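You operate a simulated robot arm through the tools that you are given. There is no shell and no other tool.

The job below is to be done with a simulated robot arm. You get a single attempt, and the scene is never put back.

Task
Set lamp three with DARK on: dim and the job card's fader full up, then DARK off.
Fine: DARK on before a fader moves; the other faders stay.

It is judged by the outcome, as a careful person would: the job done as asked, and still so three seconds after it is handed in. It fails if anything else is knocked over, pushed out of place, dropped, spilled or broken.

Robot
A 6-joint arm with a fingered hand, fixed in place. Base frame: the origin is on the floor under the middle of its stand, x ahead of it, y to its left, z up. Units: m, rad, N and s.
It reaches about 1.346 m from its shoulder. Its first joint turns from -2.601 to 2.601 rad. Payload 3.5 kg.
The TCP is the grasp point between the finger pads, 0.026 m short of the fingertips. In the tool frame z runs along the fingers and y along their closing line. The gripper opens to 0.132 m; its body begins 0.073 m behind the TCP. The gripper is a hand of 4 fingers: y runs from the thumb to the fingers, the wrist lies at [0, 0, -0.234] in the tool frame, and closing takes about 1.5 s.
Orientation is told as [roll, pitch, yaw] about the base's x, y, z axes, in that order, counted from this pose: with the fingers straight down and closing along the base's y, the tool's x points along the base's -x, its y along +y and its z along -z.

Tools
- The arm moves only by the tool step_arm. Its argument "moves" is a list of rows, each a list of 7 numbers: the shift along the tool's x, y, z in m, then the turn, a rotation vector about the tool's x, y, z in degrees, then the opening, from 0 (shut) to 1 (fully open). In form: [[dx, dy, dz, ax, ay, az, hand], ...]. A call has 1 to 20 rows; each row shifts and turns the commanded pose from where the row before left it, along the tool's axes as they then stand. Rows are played at 5 a second. More than 0.05 m and 0.15 rad between two rows, or a gripper value outside its range, and nothing of the call is played. Where a pose cannot be reached the arm comes as near as it can. A force on the tool above 40 N (or 10 N above the force at the start of the call, whichever is more), or a blocked arm, ends the call early, and 0.2 s more pass. The fingers move at their own pace (about 0.072 m/s each) and stop on an object; they squeeze with about 29 N. The grip force told is the motor's: it shows also when the fingers shut on nothing. Time passes only in rows, and 0.2 s behind the last, so rows that do not move let the fingers close. The reply holds the time, the measured pose of the TCP, the force on the tool along the base axes, the opening and the grip force, in the units named above and with some noise, with the torque about the TCP (base axes, N m) and any sound that the robot's microphone picked up.
- Cameras (640 x 400 px; columns grow to the right, rows downward): "scene" is fixed at [0.0513, 0.6481, 1.3679]; the picture's right is [-0.64, -0.77, 0.00], its down [-0.42, 0.36, -0.83] and it looks along [0.64, -0.53, -0.55] (base axes); focal length 313 px, centre (320, 200). "wrist" rides on the gripper at [0.068, 0.002, -0.097] in the tool frame; the picture's right is [-0.03, 1.00, 0.00], its down [-0.82, -0.02, -0.58] and it looks along [-0.58, -0.01, 0.82] (tool axes); focal length 270 px, centre (320, 200). There is no depth. A picture from a camera that has moved, and an enlarged one, comes with that camera's place and axes in the base frame and with its lens. The place of the scene camera against the robot may be out by one fixed shift of up to 0.025 m in any direction.
- capture(camera): a new picture of that camera. No time passes.
- move_column(by): slides the trunk up (or, below 0, down) by that many m; the arm rides with it, the base frame stays. It gives what a move gives, with no picture.
- hand_shape(shape): the hand has 4 fingers and takes this shape, open, in about a second: jaw (thumb against the fingers, like two jaws); tri (thumb and two fingers); tip (a fingertip pinch); poke (one finger out to press); point (the index stretched); flat (the hand flat); cup (the hand cupped); fist (a fist). The gripper value then closes the fingers along that shape, each until it touches; the sizes above hold for jaw. It gives what a move gives, with no picture.
- inspect(camera, box): a new picture of the part [left, top, right, bottom] of that camera's present view, enlarged. No time passes.
- finish_job(): hands the job in; it is judged then, once.

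Nothing tells you positions but the pictures and the camera data. Unless the task says otherwise, let go and move clear before handing in.

The tools are called after "Request:" as a command line: name --pt "numbers of a row" for each row, then --argument value for the rest, lists and objects as JSON in quotes. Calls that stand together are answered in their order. step_arm: Moves the arm, as the interface text tells. Its arguments: {"type":"object","properties":{"moves":{"type":"array"}},"required":["moves"]} The other tools are called the same way: move_column (by) moves the trunk up or down; hand_shape (shape) gives the hand a shape; capture (camera) takes a picture; inspect (camera, box) takes an enlarged picture of a part of a camera's view; finish_job () hands the job in.

At the start:

```text
clock: 0.0
tool_pos: [0.6662, 0.0257, 0.9994]
tool_rot: [0.001, 0.001, 0.0]
wrist_force: [-1.0, 0.4, 0.4]
torque: [0.02, 0.0, 0.0]
opening: 0.1321
grip_force: 0.0
shape: jaw
trunk travel left (down, up): [-0.899, 0.071]
```

scene: 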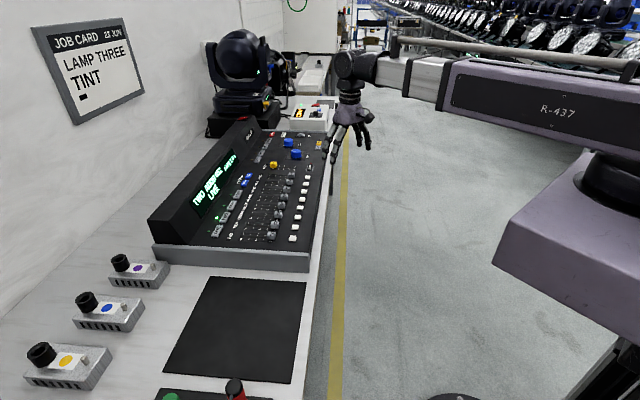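
wrist: 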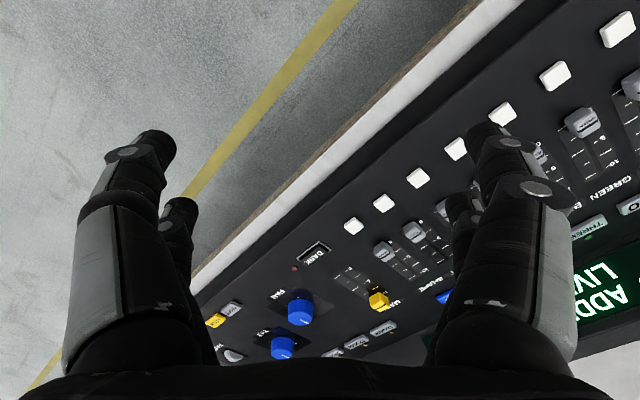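

The job card on the wall reads "LAMP THREE / TINT". The console with its faders sits on the bench to the left of the arm. I'll enlarge the views to read the labels before moving anything.

Request:
inspect --camera "scene" --box '[190, 120, 340, 260]'

Request:
inspect --camera "scene" --box '[30, 10, 150, 130]'

Request:
inspect --camera "wrist" --box '[180, 120, 480, 380]'

Request:
inspect --camera "wrist" --box '[440, 0, 640, 330]'

```text
2.86 times, centred on (265, 190) of scene
camera zoom: at [0.0513, 0.6481, 1.3679], right [-0.64, -0.77, 0.0], down [-0.42, 0.36, -0.83], along [0.64, -0.53, -0.55], focal length 895 px, centre (477, 229)
```

zoom: 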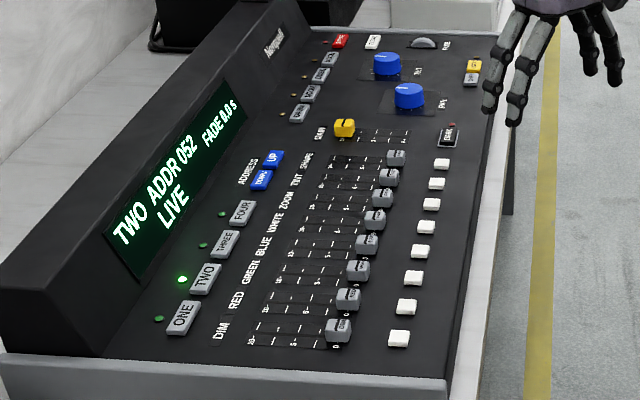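

```text
3.33 times, centred on (90, 70) of scene
camera zoom: at [0.0513, 0.6481, 1.3679], right [-0.64, -0.77, 0.0], down [-0.42, 0.36, -0.83], along [0.64, -0.53, -0.55], focal length 1044 px, centre (1087, 633)
```

zoom: 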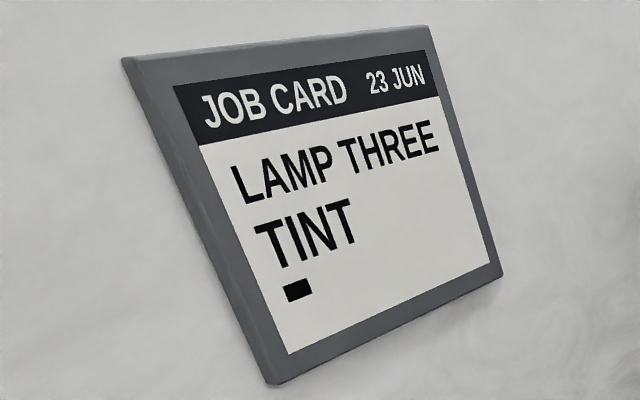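

```text
1.54 times, centred on (330, 250) of wrist
camera zoom: at [0.5975, 0.0283, 1.0968], right [0.03, 1.0, 0.0], down [0.82, -0.02, 0.58], along [0.58, -0.01, -0.82], focal length 416 px, centre (305, 123)
```

zoom: 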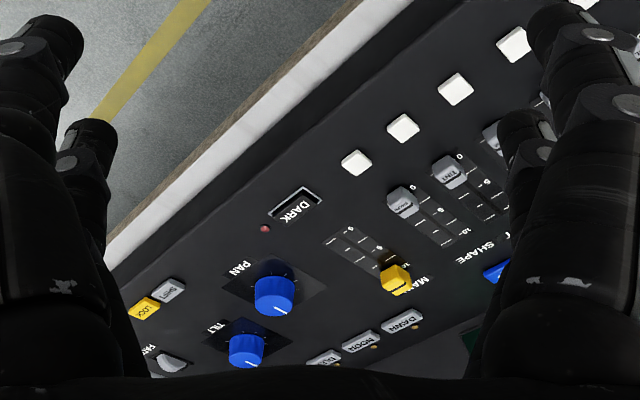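

```text
1.21 times, centred on (540, 165) of wrist
camera zoom: at [0.5975, 0.0283, 1.0968], right [0.03, 1.0, 0.0], down [0.82, -0.02, 0.58], along [0.58, -0.01, -0.82], focal length 328 px, centre (53, 242)
```

zoom: 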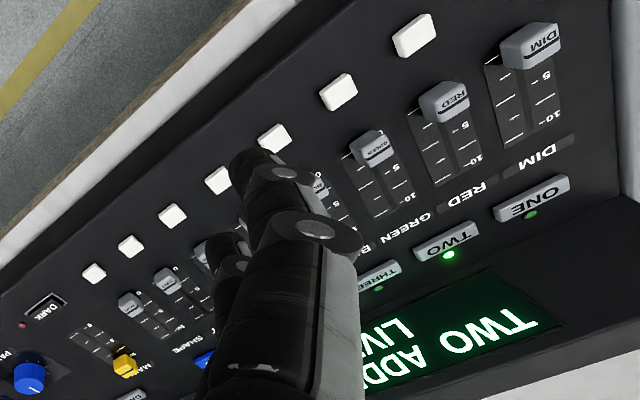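

The job card's fader is TINT, and the lamp is THREE, while TWO is selected now. DARK is around (0.87, 0.01, 0.83) and the DIM cap around (0.63, 0.34, 0.84), so the console is turned about 37° to the base. I'll put the hand in poke shape, turn it to line up with the console, and look again.

Request:
hand_shape --shape "poke"

Request:
step_arm --pt "0 0 -0.02 0 0 -7.4 1" --pt "0 0 -0.02 0 0 -7.4 1" --pt "0 0 -0.02 0 0 -7.4 1" --pt "0 0 -0.02 0 0 -7.4 1" --pt "0 0 0 0 0 -7.4 1" --pt "0 0 0 0 0 0 1"

Request:
capture --camera "wrist"

Request:
capture --camera "scene"

```text
clock: 0.9
tool_pos: [0.6658, 0.0265, 1.0002]
tool_rot: [0.0, 0.001, 0.0]
wrist_force: [-0.3, -0.6, -0.2]
torque: [0.01, 0.01, 0.04]
opening: 0.0001
grip_force: 0.1
shape: poke
trunk travel left (down, up): [-0.899, 0.071]
```

```text
clock: 2.3
tool_pos: [0.6653, 0.0269, 1.0004]
tool_rot: [-0.001, 0.0, 0.647]
wrist_force: [-0.5, -0.4, 0.4]
torque: [0.02, 0.0, -0.02]
opening: 0.0001
grip_force: 0.1
shape: poke
out of reach, approached as far as the arm can: row 1, 2, 3, 4
trunk travel left (down, up): [-0.899, 0.071]
```

```text
taken
camera wrist: at [0.61, -0.0131, 1.0968], right [-0.58, 0.81, 0.0], down [0.66, 0.48, 0.58], along [0.47, 0.34, -0.82], focal length 270 px, centre (320, 200)
```

wrist: 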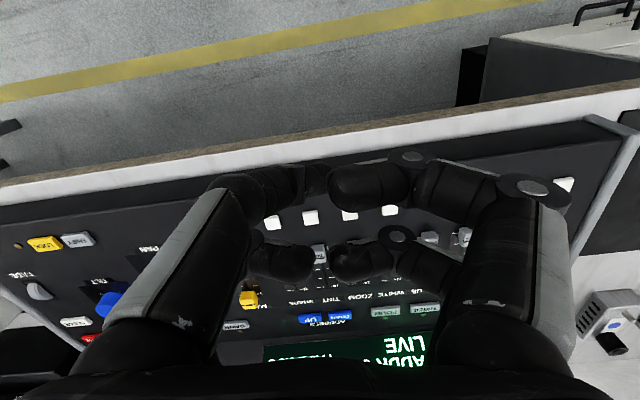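

```text
taken
```

scene: 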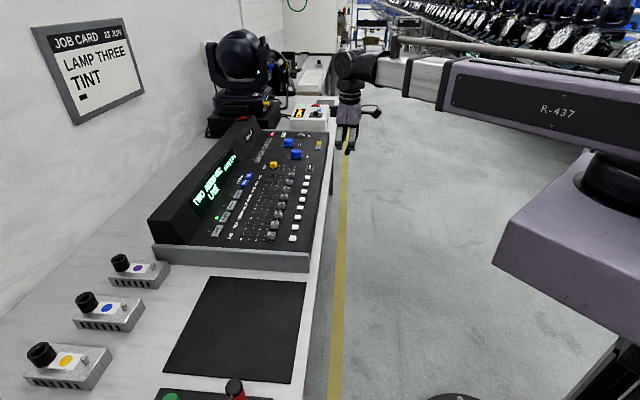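

The hand looks curled, and I need to know which part is the pressing finger. I'll enlarge both views of it.

Request:
inspect --camera "scene" --box '[310, 60, 410, 170]'

Request:
inspect --camera "wrist" --box '[180, 130, 500, 330]'

```text
3.64 times, centred on (360, 115) of scene
camera zoom: at [0.0513, 0.6481, 1.3679], right [-0.64, -0.77, 0.0], down [-0.42, 0.36, -0.83], along [0.64, -0.53, -0.55], focal length 1139 px, centre (174, 509)
```

zoom: 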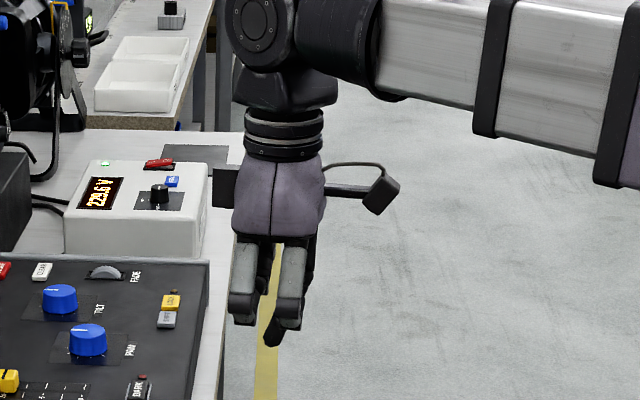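

```text
2.00 times, centred on (340, 230) of wrist
camera zoom: at [0.61, -0.0131, 1.0968], right [-0.58, 0.81, 0.0], down [0.66, 0.48, 0.58], along [0.47, 0.34, -0.82], focal length 541 px, centre (280, 140)
```

zoom: 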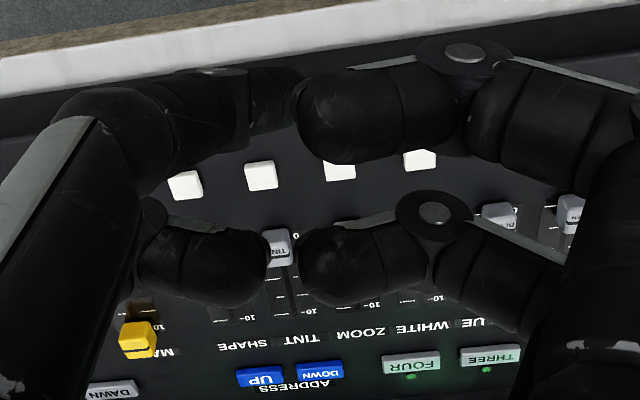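

In poke, one finger seems to stick out only slightly below the rest. I'll try "point" and compare.

Request:
hand_shape --shape "point"

Request:
inspect --camera "scene" --box '[310, 60, 410, 170]'

Request:
capture --camera "wrist"

```text
clock: 3.2
tool_pos: [0.6646, 0.0271, 0.9995]
tool_rot: [-0.001, 0.002, 0.647]
wrist_force: [0.2, -0.1, -0.1]
torque: [-0.01, -0.02, 0.02]
opening: 0.0001
grip_force: 0.1
shape: point
trunk travel left (down, up): [-0.899, 0.071]
```

```text
3.64 times, centred on (360, 115) of scene
camera zoom: at [0.0513, 0.6481, 1.3679], right [-0.64, -0.77, 0.0], down [-0.42, 0.36, -0.83], along [0.64, -0.53, -0.55], focal length 1139 px, centre (174, 509)
```

zoom: 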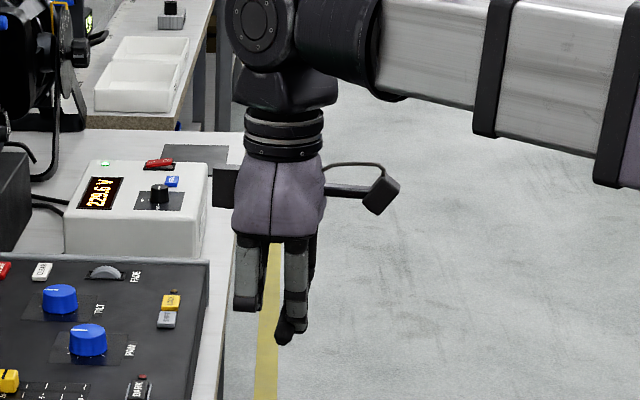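

```text
taken
camera wrist: at [0.6099, -0.013, 1.0968], right [-0.58, 0.81, 0.0], down [0.66, 0.47, 0.58], along [0.47, 0.34, -0.82], focal length 270 px, centre (320, 200)
```

wrist: 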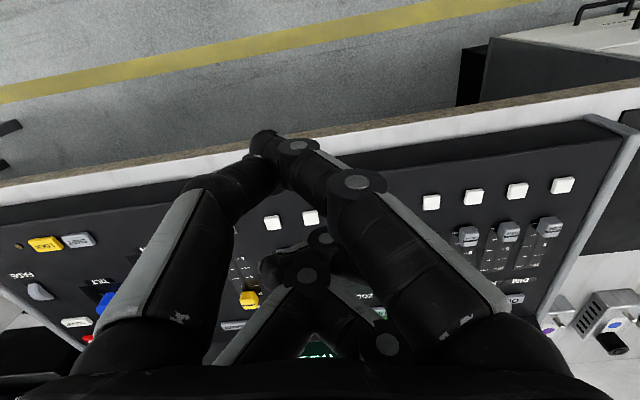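

Request:
inspect --camera "wrist" --box '[180, 100, 420, 300]'

Request:
hand_shape --shape "tip"

Request:
capture --camera "wrist"

Request:
inspect --camera "scene" --box '[310, 60, 410, 170]'

```text
2.00 times, centred on (300, 200) of wrist
camera zoom: at [0.6099, -0.013, 1.0968], right [-0.58, 0.81, 0.0], down [0.66, 0.47, 0.58], along [0.47, 0.34, -0.82], focal length 541 px, centre (360, 200)
```

zoom: 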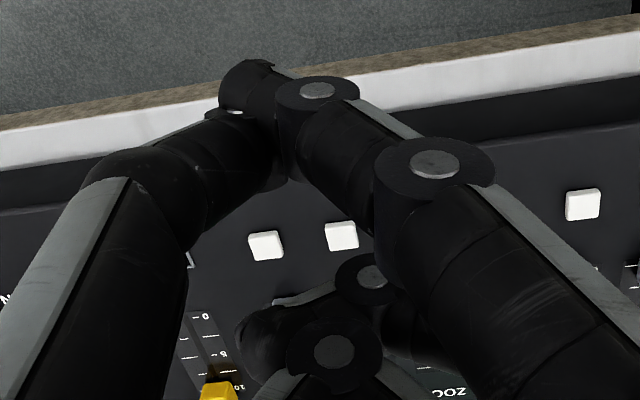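

```text
clock: 4.1
tool_pos: [0.6652, 0.0279, 1.0]
tool_rot: [0.0, 0.001, 0.645]
wrist_force: [0.0, 0.1, 0.5]
torque: [0.0, -0.01, -0.01]
opening: 0.1319
grip_force: 0.1
shape: tip
trunk travel left (down, up): [-0.899, 0.071]
```

```text
taken
camera wrist: at [0.6099, -0.013, 1.0968], right [-0.58, 0.81, 0.0], down [0.66, 0.47, 0.58], along [0.47, 0.34, -0.82], focal length 270 px, centre (320, 200)
```

wrist: 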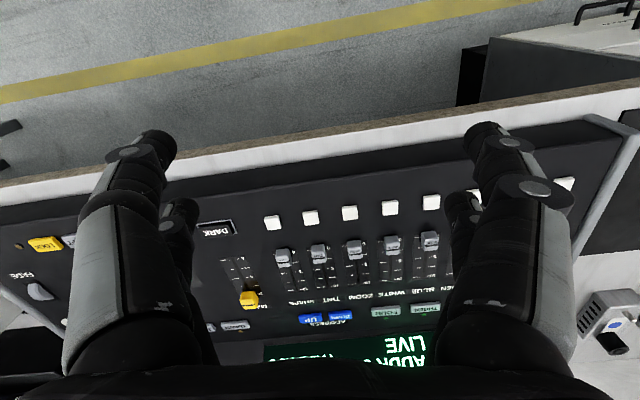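

```text
3.64 times, centred on (360, 115) of scene
camera zoom: at [0.0513, 0.6481, 1.3679], right [-0.64, -0.77, 0.0], down [-0.42, 0.36, -0.83], along [0.64, -0.53, -0.55], focal length 1139 px, centre (174, 509)
```

zoom: 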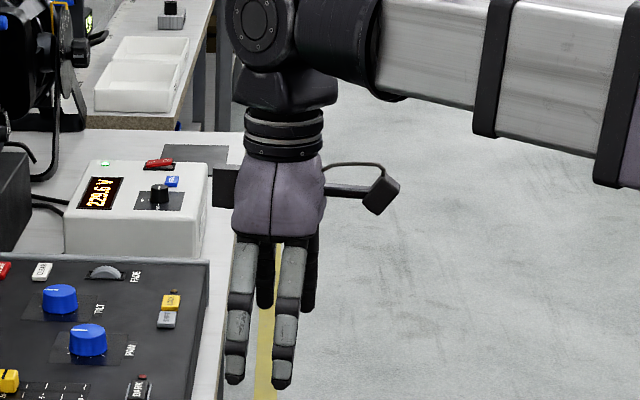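

The jaw and tip shapes look alike when open: four fingers at the corners of a rectangle. I'll close the tip pinch here in free air to see what fingertip it makes.

Request:
step_arm --pt "0 0 0 0 0 0 0" --pt "0 0 0 0 0 0 0" --pt "0 0 0 0 0 0 0" --pt "0 0 0 0 0 0 0" --pt "0 0 0 0 0 0 0" --pt "0 0 0 0 0 0 0" --pt "0 0 0 0 0 0 0" --pt "0 0 0 0 0 0 0"

Request:
capture --camera "wrist"

Request:
inspect --camera "scene" --box '[310, 60, 410, 170]'

```text
clock: 5.9
tool_pos: [0.6656, 0.0259, 1.0008]
tool_rot: [0.001, 0.0, 0.646]
wrist_force: [0.1, -1.0, 0.3]
torque: [-0.01, -0.04, 0.01]
opening: 0.0
grip_force: 29.1
shape: tip
trunk travel left (down, up): [-0.899, 0.071]
```

```text
taken
camera wrist: at [0.61, -0.013, 1.0968], right [-0.58, 0.81, 0.0], down [0.66, 0.47, 0.58], along [0.47, 0.34, -0.82], focal length 270 px, centre (320, 200)
```

wrist: 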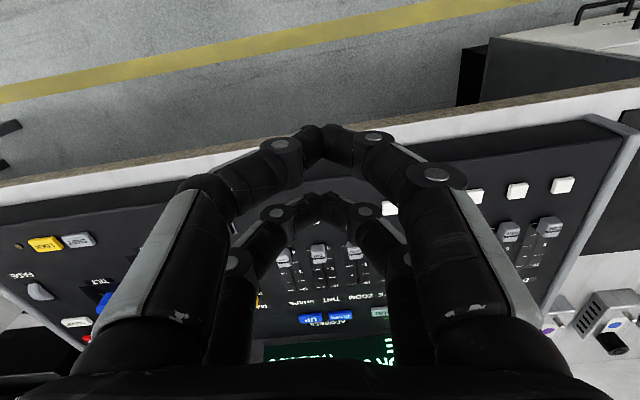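

```text
3.64 times, centred on (360, 115) of scene
camera zoom: at [0.0513, 0.6481, 1.3679], right [-0.64, -0.77, 0.0], down [-0.42, 0.36, -0.83], along [0.64, -0.53, -0.55], focal length 1139 px, centre (174, 509)
```

zoom: 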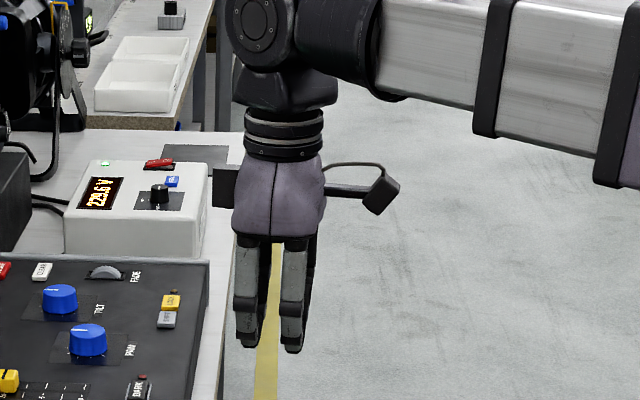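

Tip makes two pinch points, so "point" (one stretched, well visible finger) suits pressing best. I'll set it and slide along the console at this height, to see the faders and THREE from a second place for triangulation.

Request:
hand_shape --shape "point"

Request:
step_arm --pt "-0.01 0.04 0 0 0 0 1" --pt "-0.01 0.04 0 0 0 0 1" --pt "-0.01 0.04 0 0 0 0 1" --pt "-0.01 0.04 0 0 0 0 1" --pt "-0.01 0.04 0 0 0 0 1" --pt "0 0 0 0 0 0 1"

Request:
capture --camera "wrist"

Request:
capture --camera "scene"

```text
clock: 6.8
tool_pos: [0.6651, 0.0276, 1.0002]
tool_rot: [-0.001, 0.0, 0.647]
wrist_force: [0.8, 0.3, 0.6]
torque: [0.0, 0.02, 0.0]
opening: 0.0
grip_force: 0.0
shape: point
trunk travel left (down, up): [-0.899, 0.071]
```

```text
clock: 8.2
tool_pos: [0.585, 0.2168, 0.9993]
tool_rot: [0.0, -0.001, 0.647]
wrist_force: [-0.4, 0.0, 0.2]
torque: [0.02, 0.01, -0.02]
opening: 0.0
grip_force: 0.0
shape: point
trunk travel left (down, up): [-0.899, 0.071]
```

```text
taken
camera wrist: at [0.5295, 0.1776, 1.0968], right [-0.58, 0.81, 0.0], down [0.66, 0.47, 0.58], along [0.47, 0.34, -0.82], focal length 270 px, centre (320, 200)
```

wrist: 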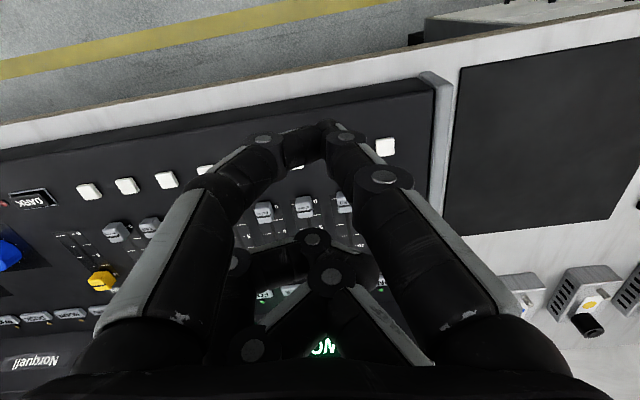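

```text
taken
```

scene: 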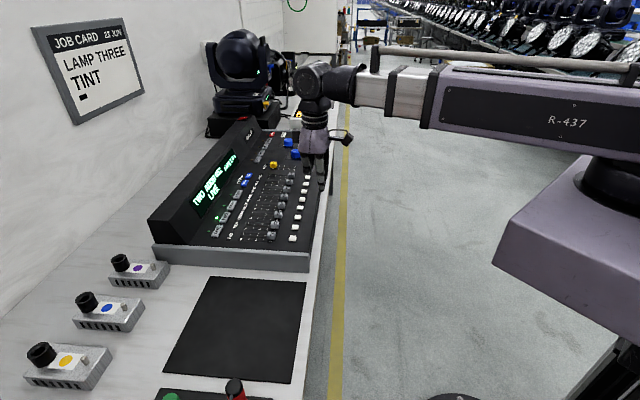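

Request:
inspect --camera "wrist" --box '[160, 100, 480, 300]'

Request:
inspect --camera "scene" --box '[220, 60, 380, 260]'

```text
2.00 times, centred on (320, 200) of wrist
camera zoom: at [0.5295, 0.1776, 1.0968], right [-0.58, 0.81, 0.0], down [0.66, 0.47, 0.58], along [0.47, 0.34, -0.82], focal length 541 px, centre (320, 200)
```

zoom: 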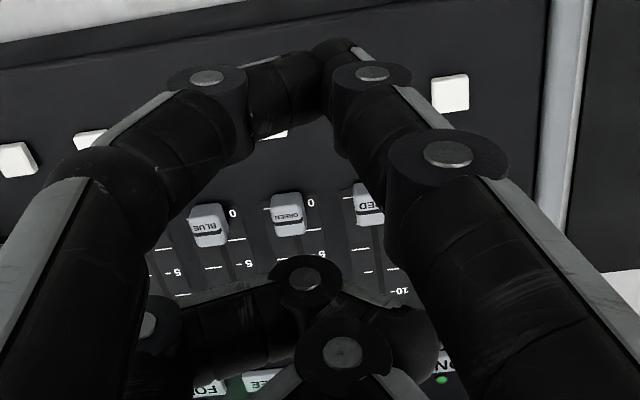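

```text
2.00 times, centred on (300, 160) of scene
camera zoom: at [0.0513, 0.6481, 1.3679], right [-0.64, -0.77, 0.0], down [-0.42, 0.36, -0.83], along [0.64, -0.53, -0.55], focal length 627 px, centre (360, 280)
```

zoom: 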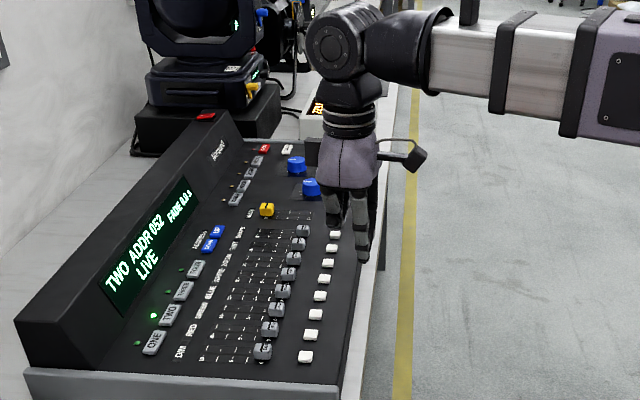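

The button rows show the console is turned 45° to the base. THREE is about 0.84 m up at base (0.83, 0.36), DARK about (0.87, 0.015), and the DIM and TINT caps sit at the bottom (0) end. I'll enlarge DARK to see what kind of switch it is, and the console edge and hood for clearance.

Request:
inspect --camera "scene" --box '[285, 125, 335, 160]'

Request:
inspect --camera "wrist" --box '[0, 150, 120, 280]'

Request:
inspect --camera "scene" --box '[140, 150, 300, 270]'

```text
11.43 times, centred on (310, 142) of scene
camera zoom: at [0.0513, 0.6481, 1.3679], right [-0.64, -0.77, 0.0], down [-0.42, 0.36, -0.83], along [0.64, -0.53, -0.55], focal length 3581 px, centre (434, 857)
```

zoom: 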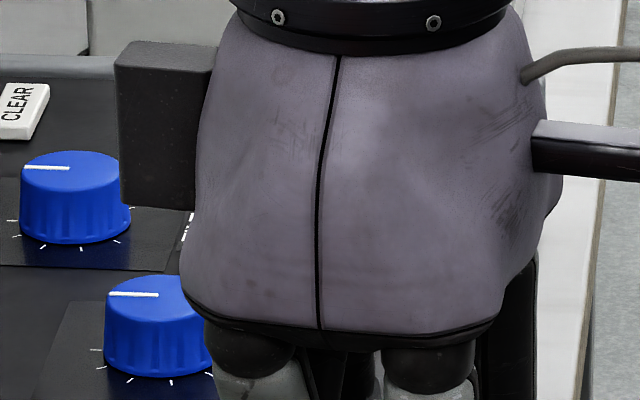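

```text
3.08 times, centred on (60, 215) of wrist
camera zoom: at [0.5295, 0.1776, 1.0968], right [-0.58, 0.81, 0.0], down [0.66, 0.47, 0.58], along [0.47, 0.34, -0.82], focal length 832 px, centre (1120, 154)
```

zoom: 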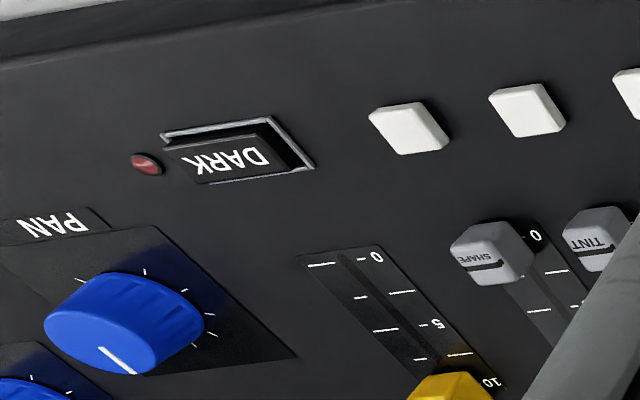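

```text
3.33 times, centred on (220, 210) of scene
camera zoom: at [0.0513, 0.6481, 1.3679], right [-0.64, -0.77, 0.0], down [-0.42, 0.36, -0.83], along [0.64, -0.53, -0.55], focal length 1044 px, centre (653, 167)
```

zoom: 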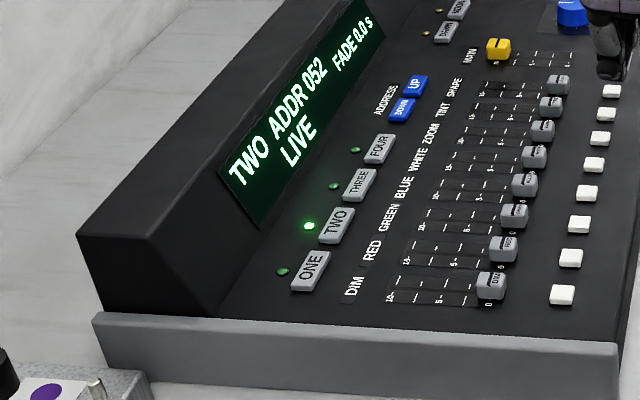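

DARK is a recessed button inside a raised frame, about 41 × 22 mm, so it needs one slim fingertip centred on it. I'll re-form the poke shape here and look at it closely from both cameras.

Request:
hand_shape --shape "poke"

Request:
inspect --camera "scene" --box '[280, 100, 370, 200]'

Request:
inspect --camera "wrist" --box '[160, 100, 480, 300]'

```text
clock: 9.1
tool_pos: [0.5856, 0.2172, 1.0]
tool_rot: [0.0, 0.001, 0.647]
wrist_force: [0.2, -0.8, 0.2]
torque: [0.03, 0.0, -0.01]
opening: 0.0
grip_force: 0.1
shape: poke
trunk travel left (down, up): [-0.899, 0.071]
```

```text
4.00 times, centred on (325, 150) of scene
camera zoom: at [0.0513, 0.6481, 1.3679], right [-0.64, -0.77, 0.0], down [-0.42, 0.36, -0.83], along [0.64, -0.53, -0.55], focal length 1253 px, centre (300, 400)
```

zoom: 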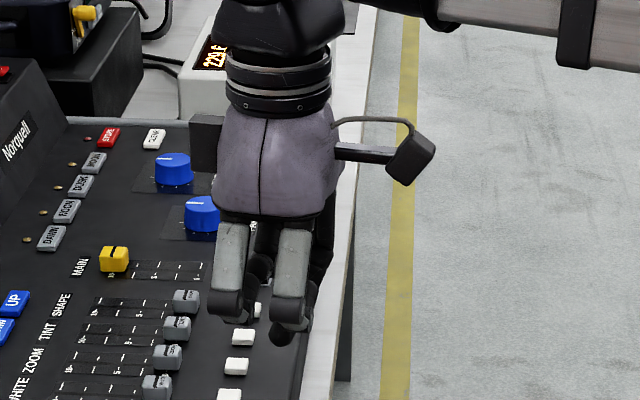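

```text
2.00 times, centred on (320, 200) of wrist
camera zoom: at [0.5298, 0.1771, 1.0968], right [-0.58, 0.81, 0.0], down [0.66, 0.47, 0.58], along [0.47, 0.34, -0.82], focal length 541 px, centre (320, 200)
```

zoom: 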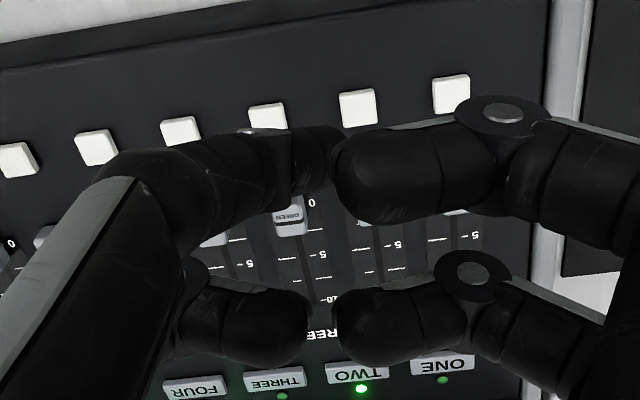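

Poke gives one slim tip about 0.037 m below the TCP, with the curled fingers some 25 mm higher, which clears the caps. I'll turn to 45°, travel at safe height to above THREE, and check from there.

Request:
step_arm --pt "0 0 0 0 0 -8 1" --pt "-0.0392 -0.0111 0 0 0 0 1" --pt "-0.0392 -0.0111 0 0 0 0 1" --pt "-0.0392 -0.0111 0 0 0 0 1" --pt "-0.0392 -0.0111 0 0 0 0 1" --pt "-0.0392 -0.0111 0 0 0 0 1" --pt "-0.0392 -0.0111 0 0 0 0 1" --pt "-0.0391 -0.0109 0 0 0 0 1" --pt "0 0 0.02 0 0 0 1" --pt "0 0 0.02 0 0 0 1" --pt "0 0 0 0 0 0 1"

Request:
capture --camera "wrist"

Request:
inspect --camera "scene" --box '[170, 80, 330, 240]'

```text
clock: 11.5
tool_pos: [0.8333, 0.3539, 0.9993]
tool_rot: [0.001, 0.0, 0.786]
wrist_force: [-0.5, -1.2, 0.1]
torque: [0.0, -0.03, 0.0]
opening: 0.0
grip_force: 0.1
shape: poke
out of reach, approached as far as the arm can: row 9, 10
trunk travel left (down, up): [-0.899, 0.071]
```

```text
taken
camera wrist: at [0.7837, 0.3067, 1.0968], right [-0.69, 0.72, 0.0], down [0.59, 0.56, 0.58], along [0.42, 0.4, -0.82], focal length 270 px, centre (320, 200)
```

wrist: 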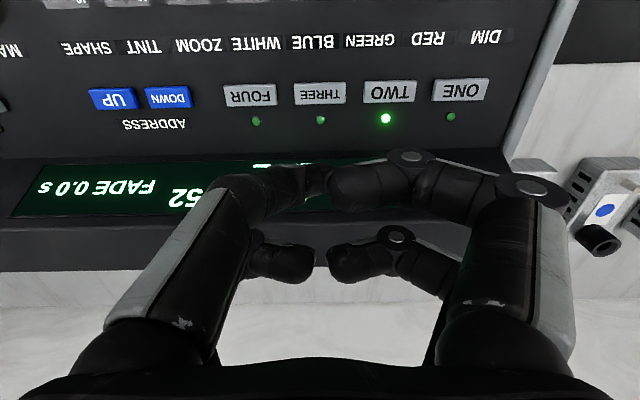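

```text
2.50 times, centred on (250, 160) of scene
camera zoom: at [0.0513, 0.6481, 1.3679], right [-0.64, -0.77, 0.0], down [-0.42, 0.36, -0.83], along [0.64, -0.53, -0.55], focal length 783 px, centre (495, 300)
```

zoom: 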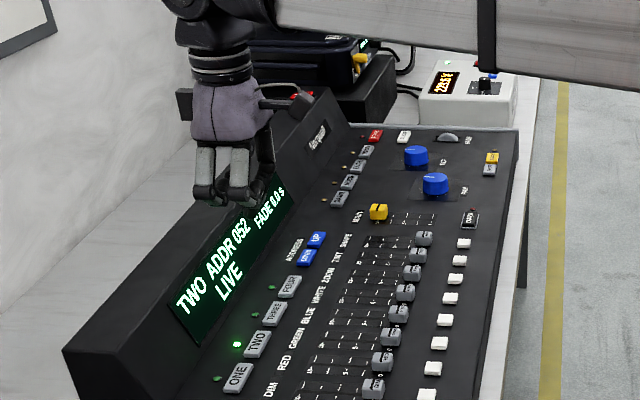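

The arm refuses vertical moves, so height comes from the trunk column. THREE comes out at about 0.85 m high, a bit nearer than the tip is now. I'll zoom on the tip in the wrist view to fix its offset.

Request:
inspect --camera "wrist" --box '[220, 60, 420, 260]'

Request:
inspect --camera "scene" --box '[230, 130, 300, 180]'

```text
2.00 times, centred on (320, 160) of wrist
camera zoom: at [0.7837, 0.3067, 1.0968], right [-0.69, 0.72, 0.0], down [0.59, 0.56, 0.58], along [0.42, 0.4, -0.82], focal length 541 px, centre (320, 280)
```

zoom: 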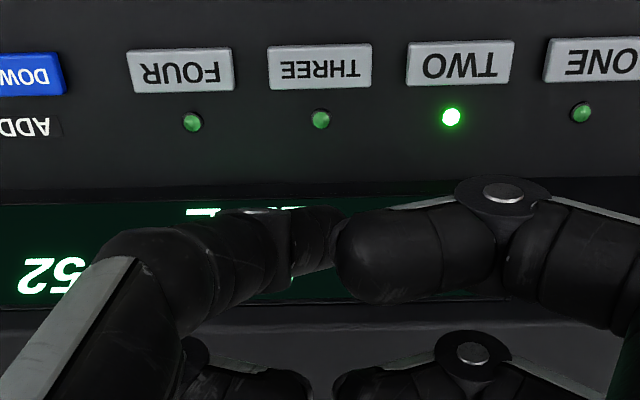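

```text
8.00 times, centred on (265, 155) of scene
camera zoom: at [0.0513, 0.6481, 1.3679], right [-0.64, -0.77, 0.0], down [-0.42, 0.36, -0.83], along [0.64, -0.53, -0.55], focal length 2507 px, centre (760, 560)
```

zoom: 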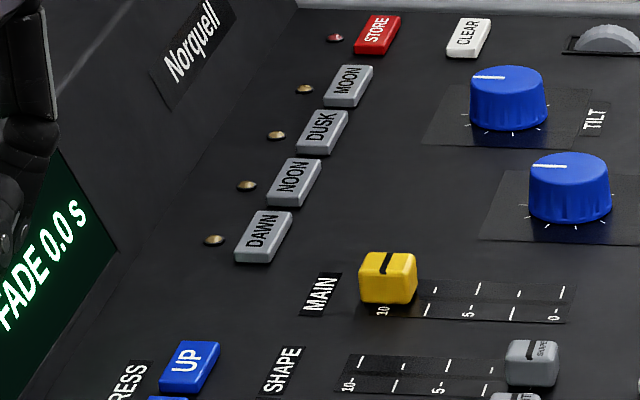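

The wrist view alone leaves the poking tip's depth uncertain. I'll turn the hand about 66° here, in free air, so the scene camera sees it from the front, then turn it back.

Request:
step_arm --pt "0 0 0 0 0 8.25 1" --pt "0 0 0 0 0 8.25 1" --pt "0 0 0 0 0 8.25 1" --pt "0 0 0 0 0 8.25 1" --pt "0 0 0 0 0 8.25 1" --pt "0 0 0 0 0 8.25 1" --pt "0 0 0 0 0 8.25 1" --pt "0 0 0 0 0 8.25 1" --pt "0 0 0 0 0 0 1"

Request:
inspect --camera "scene" --box '[190, 80, 310, 170]'

Request:
capture --camera "wrist"

```text
clock: 13.5
tool_pos: [0.8327, 0.3566, 1.0001]
tool_rot: [0.001, 0.001, -0.368]
wrist_force: [-0.9, 0.8, -0.3]
torque: [0.0, 0.01, -0.01]
opening: 0.0002
grip_force: 0.0
shape: poke
trunk travel left (down, up): [-0.899, 0.071]
```

```text
4.44 times, centred on (250, 125) of scene
camera zoom: at [0.0513, 0.6481, 1.3679], right [-0.64, -0.77, 0.0], down [-0.42, 0.36, -0.83], along [0.64, -0.53, -0.55], focal length 1393 px, centre (631, 533)
```

zoom: 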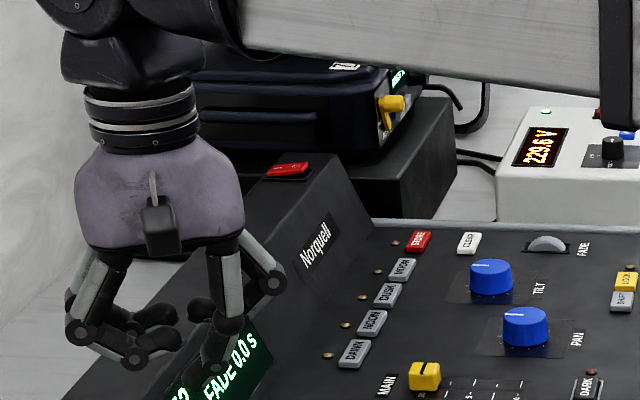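

```text
taken
camera wrist: at [0.7695, 0.3811, 1.0968], right [0.38, 0.92, 0.0], down [0.75, -0.31, 0.58], along [0.53, -0.22, -0.82], focal length 270 px, centre (320, 200)
```

wrist: 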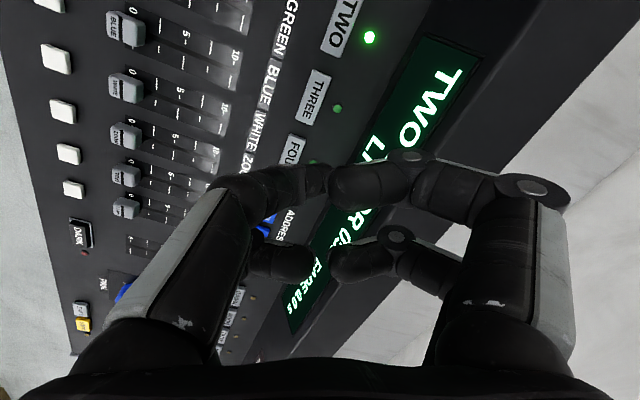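

Request:
inspect --camera "scene" --box '[196, 128, 260, 176]'

```text
8.33 times, centred on (228, 152) of scene
camera zoom: at [0.0513, 0.6481, 1.3679], right [-0.64, -0.77, 0.0], down [-0.42, 0.36, -0.83], along [0.64, -0.53, -0.55], focal length 2611 px, centre (1087, 600)
```

zoom: 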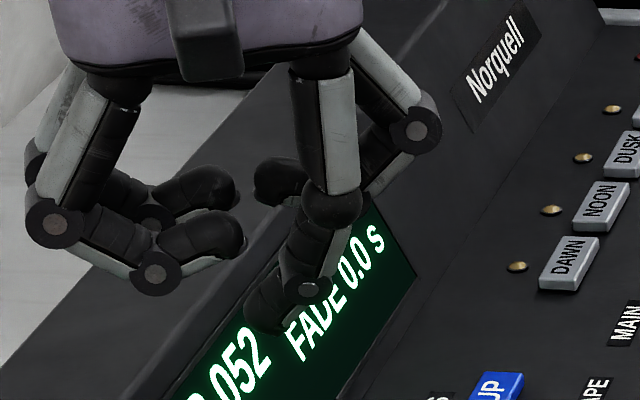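

Now the poking finger is clear: it is the one on the thumb side, with its tip close under the TCP axis (about 0.040 m below it) and the other three curled well above. I'll turn back to 45°, set the tip over THREE, and lower the column partway.

Request:
step_arm --pt "0 0 0 0 0 -8.25 1" --pt "0 0 0 0 0 -8.25 1" --pt "0 0 0 0 0 -8.25 1" --pt "0 0 0 0 0 -8.25 1" --pt "0 0 0 0 0 -8.25 1" --pt "0 0 0 0 0 -8.25 1" --pt "0 0 0 0 0 -8.25 1" --pt "0 0 0 0 0 -8.25 1" --pt "0.0134 -0.0024 0 0 0 0 1" --pt "0 0 0 0 0 0 1"

Request:
move_column --by -0.06

Request:
capture --camera "wrist"

Request:
inspect --camera "scene" --box '[170, 110, 310, 240]'

```text
clock: 15.7
tool_pos: [0.8259, 0.3448, 1.0007]
tool_rot: [-0.001, 0.0, 0.787]
wrist_force: [-0.3, 0.1, -0.2]
torque: [-0.03, 0.01, -0.02]
opening: 0.0003
grip_force: 0.1
shape: poke
trunk travel left (down, up): [-0.899, 0.071]
```

```text
clock: 16.7
tool_pos: [0.8256, 0.3439, 0.941]
tool_rot: [0.001, 0.0, 0.785]
wrist_force: [-0.5, -0.1, -0.8]
torque: [0.02, -0.03, 0.02]
opening: 0.0
grip_force: 0.1
shape: poke
trunk travel left (down, up): [-0.839, 0.131]
```

```text
taken
camera wrist: at [0.7758, 0.2964, 1.0369], right [-0.69, 0.72, 0.0], down [0.59, 0.56, 0.58], along [0.42, 0.4, -0.82], focal length 270 px, centre (320, 200)
```

wrist: 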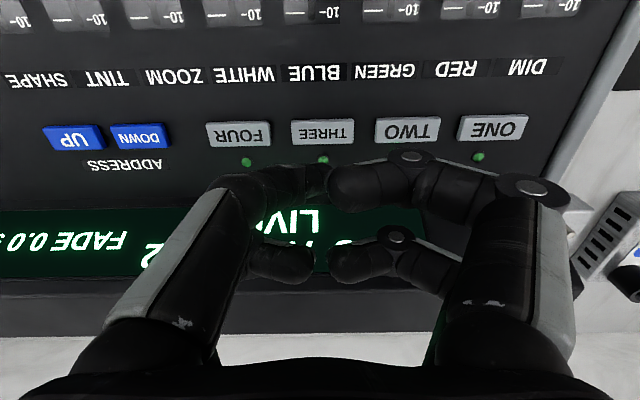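

```text
3.08 times, centred on (240, 175) of scene
camera zoom: at [0.0513, 0.6481, 1.3679], right [-0.64, -0.77, 0.0], down [-0.42, 0.36, -0.83], along [0.64, -0.53, -0.55], focal length 964 px, centre (566, 277)
```

zoom: 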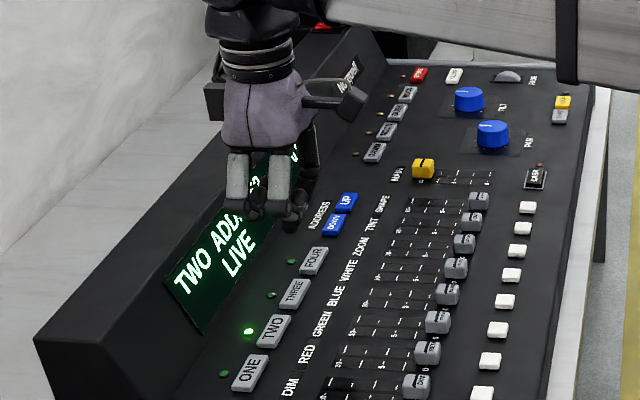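

THREE triangulates consistently to about 0.851 m height, directly ahead of and under the tip. I'll lower to about 1 cm above it and look.

Request:
move_column --by -0.036

Request:
capture --camera "wrist"

Request:
inspect --camera "scene" --box '[190, 140, 270, 230]'

```text
clock: 17.5
tool_pos: [0.8256, 0.3434, 0.904]
tool_rot: [0.0, 0.0, 0.785]
wrist_force: [0.2, 0.2, 0.6]
torque: [-0.01, 0.03, 0.0]
opening: 0.0
grip_force: 0.1
shape: poke
trunk travel left (down, up): [-0.803, 0.167]
```

```text
taken
camera wrist: at [0.7758, 0.2964, 1.0009], right [-0.69, 0.72, 0.0], down [0.59, 0.56, 0.58], along [0.42, 0.4, -0.82], focal length 270 px, centre (320, 200)
```

wrist: 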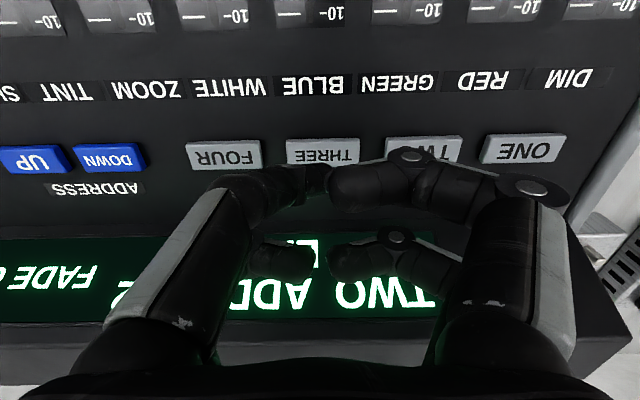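

```text
4.44 times, centred on (230, 185) of scene
camera zoom: at [0.0513, 0.6481, 1.3679], right [-0.64, -0.77, 0.0], down [-0.42, 0.36, -0.83], along [0.64, -0.53, -0.55], focal length 1393 px, centre (720, 267)
```

zoom: 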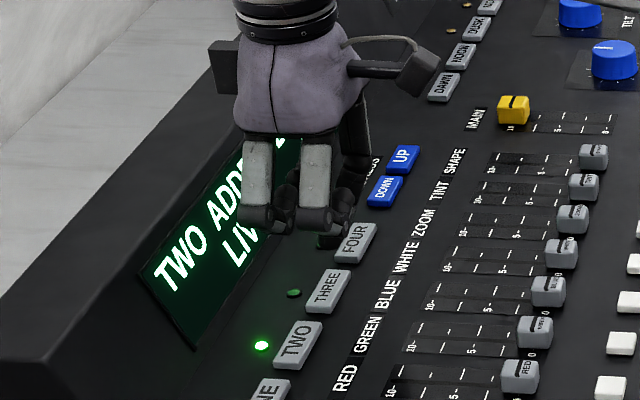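

Cross-checking views, the scene camera's height is out by about 14 mm; the button tops are at z ≈ 0.843 and the poke tip is about 0.029 m below the TCP. I'll shift 7 mm forward and go down to just above THREE.

Request:
step_arm --pt "-0.007 0 0 0 0 0 1" --pt "0 0 0 0 0 0 1"

Request:
move_column --by -0.02

Request:
capture --camera "wrist"

Request:
inspect --camera "scene" --box '[195, 150, 265, 220]'

```text
clock: 18.1
tool_pos: [0.8305, 0.3497, 0.9031]
tool_rot: [0.0, 0.001, 0.786]
wrist_force: [0.2, -0.2, 0.3]
torque: [-0.01, -0.01, 0.01]
opening: 0.0001
grip_force: 0.0
shape: poke
trunk travel left (down, up): [-0.803, 0.167]
```

```text
clock: 18.8
tool_pos: [0.8301, 0.3496, 0.8838]
tool_rot: [0.0, 0.001, 0.786]
wrist_force: [-0.5, 0.6, 0.0]
torque: [0.02, 0.0, 0.0]
opening: 0.0
grip_force: 0.1
shape: poke
trunk travel left (down, up): [-0.783, 0.187]
```

```text
taken
camera wrist: at [0.7806, 0.3014, 0.9808], right [-0.69, 0.72, 0.0], down [0.59, 0.56, 0.58], along [0.42, 0.4, -0.82], focal length 270 px, centre (320, 200)
```

wrist: 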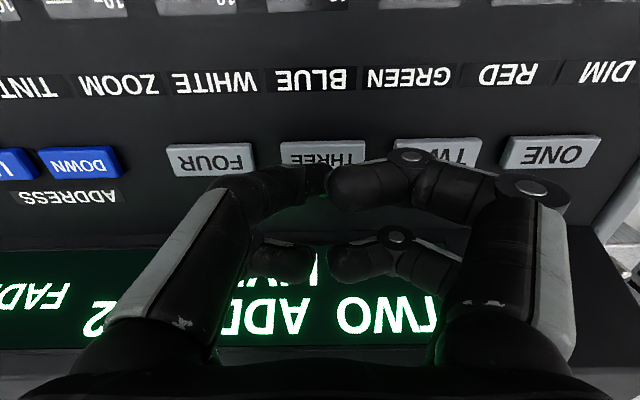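

```text
5.71 times, centred on (230, 185) of scene
camera zoom: at [0.0513, 0.6481, 1.3679], right [-0.64, -0.77, 0.0], down [-0.42, 0.36, -0.83], along [0.64, -0.53, -0.55], focal length 1790 px, centre (834, 286)
```

zoom: 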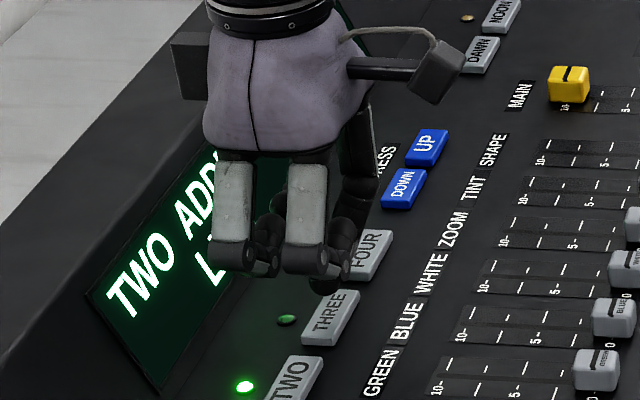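

The tip hovers just above THREE, well within its 44 × 18 mm face. I'll lower in small steps, watching force and the LED.

Request:
move_column --by -0.008

Request:
inspect --camera "scene" --box '[195, 150, 265, 220]'

```text
clock: 19.3
tool_pos: [0.8291, 0.3484, 0.8762]
tool_rot: [0.0, 0.002, 0.787]
wrist_force: [0.2, 0.9, 0.7]
torque: [-0.02, 0.04, -0.03]
opening: 0.0
grip_force: 0.1
shape: poke
trunk travel left (down, up): [-0.775, 0.195]
```

```text
5.71 times, centred on (230, 185) of scene
camera zoom: at [0.0513, 0.6481, 1.3679], right [-0.64, -0.77, 0.0], down [-0.42, 0.36, -0.83], along [0.64, -0.53, -0.55], focal length 1790 px, centre (834, 286)
```

zoom: 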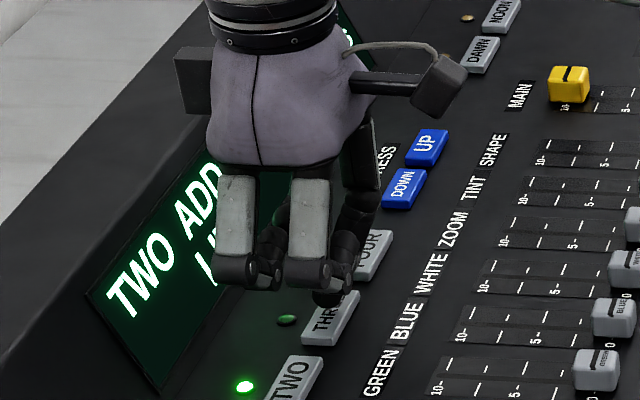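

Request:
move_column --by -0.004

Request:
inspect --camera "scene" --box '[195, 150, 265, 220]'

```text
clock: 19.9
tool_pos: [0.8305, 0.3491, 0.8727]
tool_rot: [0.002, 0.0, 0.784]
wrist_force: [0.0, -0.5, 2.7]
torque: [0.01, -0.01, -0.03]
opening: 0.0001
grip_force: 0.1
shape: poke
trunk travel left (down, up): [-0.771, 0.199]
heard: click
```

```text
5.71 times, centred on (230, 185) of scene
camera zoom: at [0.0513, 0.6481, 1.3679], right [-0.64, -0.77, 0.0], down [-0.42, 0.36, -0.83], along [0.64, -0.53, -0.55], focal length 1790 px, centre (834, 286)
```

zoom: 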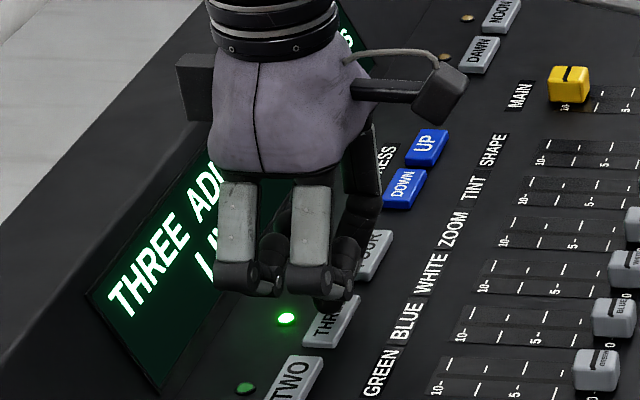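

THREE clicked: its LED is lit and the display says THREE. Now I'll rise and travel to above DARK for a close look.

Request:
move_column --by 0.07

Request:
step_arm --pt "0.0258 -0.0335 0 0 0 0 1" --pt "0.0258 -0.0335 0 0 0 0 1" --pt "0.0258 -0.0335 0 0 0 0 1" --pt "0.0258 -0.0335 0 0 0 0 1" --pt "0.0258 -0.0335 0 0 0 0 1" --pt "0.0258 -0.0335 0 0 0 0 1" --pt "0.0258 -0.0335 0 0 0 0 1" --pt "0.0259 -0.0335 0 0 0 0 1" --pt "0 0 0 0 0 0 1"

Request:
capture --camera "wrist"

Request:
capture --camera "scene"

```text
clock: 20.9
tool_pos: [0.8302, 0.3483, 0.9414]
tool_rot: [-0.001, 0.0, 0.786]
wrist_force: [-0.1, 0.1, -0.7]
torque: [0.0, -0.02, 0.02]
opening: 0.0
grip_force: 0.1
shape: poke
trunk travel left (down, up): [-0.841, 0.129]
```

```text
clock: 22.9
tool_pos: [0.8744, 0.0136, 0.9419]
tool_rot: [0.0, 0.0, 0.785]
wrist_force: [0.3, -0.4, -0.1]
torque: [0.0, -0.01, 0.03]
opening: 0.0001
grip_force: 0.0
shape: poke
trunk travel left (down, up): [-0.841, 0.129]
```

```text
taken
camera wrist: at [0.8245, -0.0333, 1.0388], right [-0.69, 0.72, 0.0], down [0.59, 0.56, 0.58], along [0.42, 0.4, -0.82], focal length 270 px, centre (320, 200)
```

wrist: 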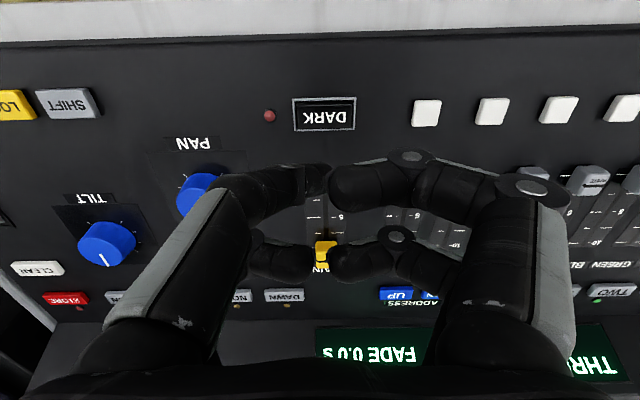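

```text
taken
```

scene: 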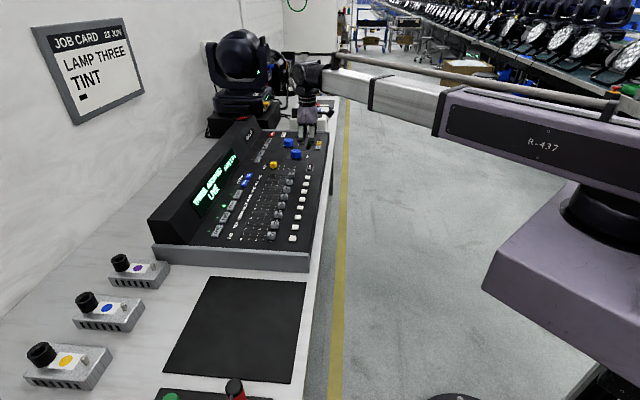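

Request:
inspect --camera "wrist" --box '[240, 70, 400, 190]'

Request:
inspect --camera "scene" --box '[270, 110, 350, 170]'

```text
3.33 times, centred on (320, 130) of wrist
camera zoom: at [0.8245, -0.0333, 1.0388], right [-0.69, 0.72, 0.0], down [0.59, 0.56, 0.58], along [0.42, 0.4, -0.82], focal length 901 px, centre (320, 433)
```

zoom: 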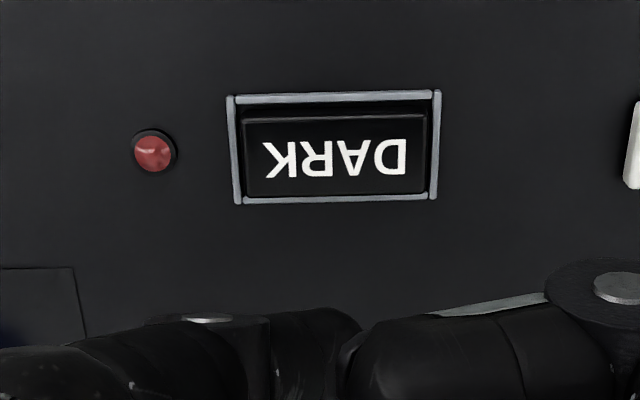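

```text
6.67 times, centred on (310, 140) of scene
camera zoom: at [0.0513, 0.6481, 1.3679], right [-0.64, -0.77, 0.0], down [-0.42, 0.36, -0.83], along [0.64, -0.53, -0.55], focal length 2089 px, centre (387, 600)
```

zoom: 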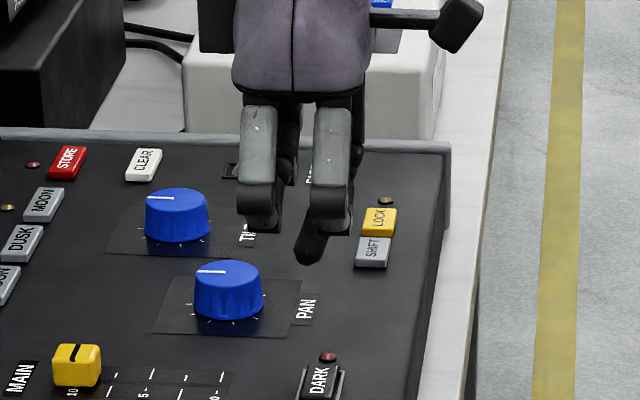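

Request:
inspect --camera "wrist" --box '[280, 150, 360, 210]'

Request:
inspect --camera "scene" --box '[295, 120, 335, 150]'

```text
6.67 times, centred on (320, 180) of wrist
camera zoom: at [0.8245, -0.0333, 1.0388], right [-0.69, 0.72, 0.0], down [0.59, 0.56, 0.58], along [0.42, 0.4, -0.82], focal length 1802 px, centre (320, 333)
```

zoom: 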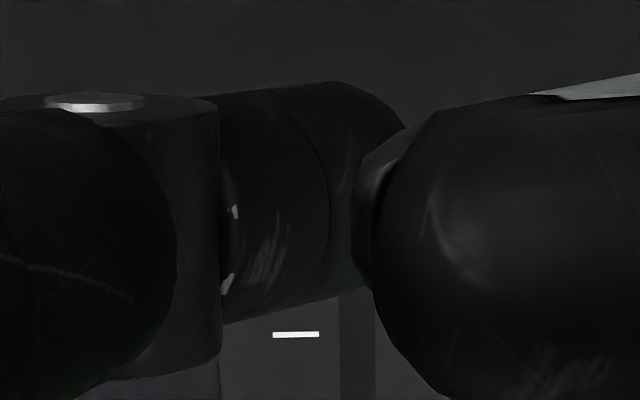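

```text
13.33 times, centred on (315, 135) of scene
camera zoom: at [0.0513, 0.6481, 1.3679], right [-0.64, -0.77, 0.0], down [-0.42, 0.36, -0.83], along [0.64, -0.53, -0.55], focal length 4178 px, centre (387, 1067)
```

zoom: 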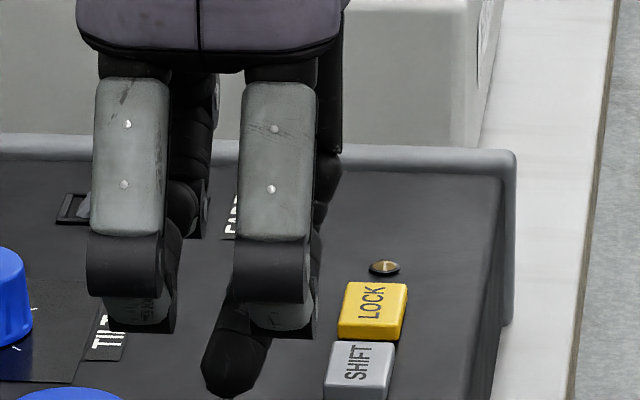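

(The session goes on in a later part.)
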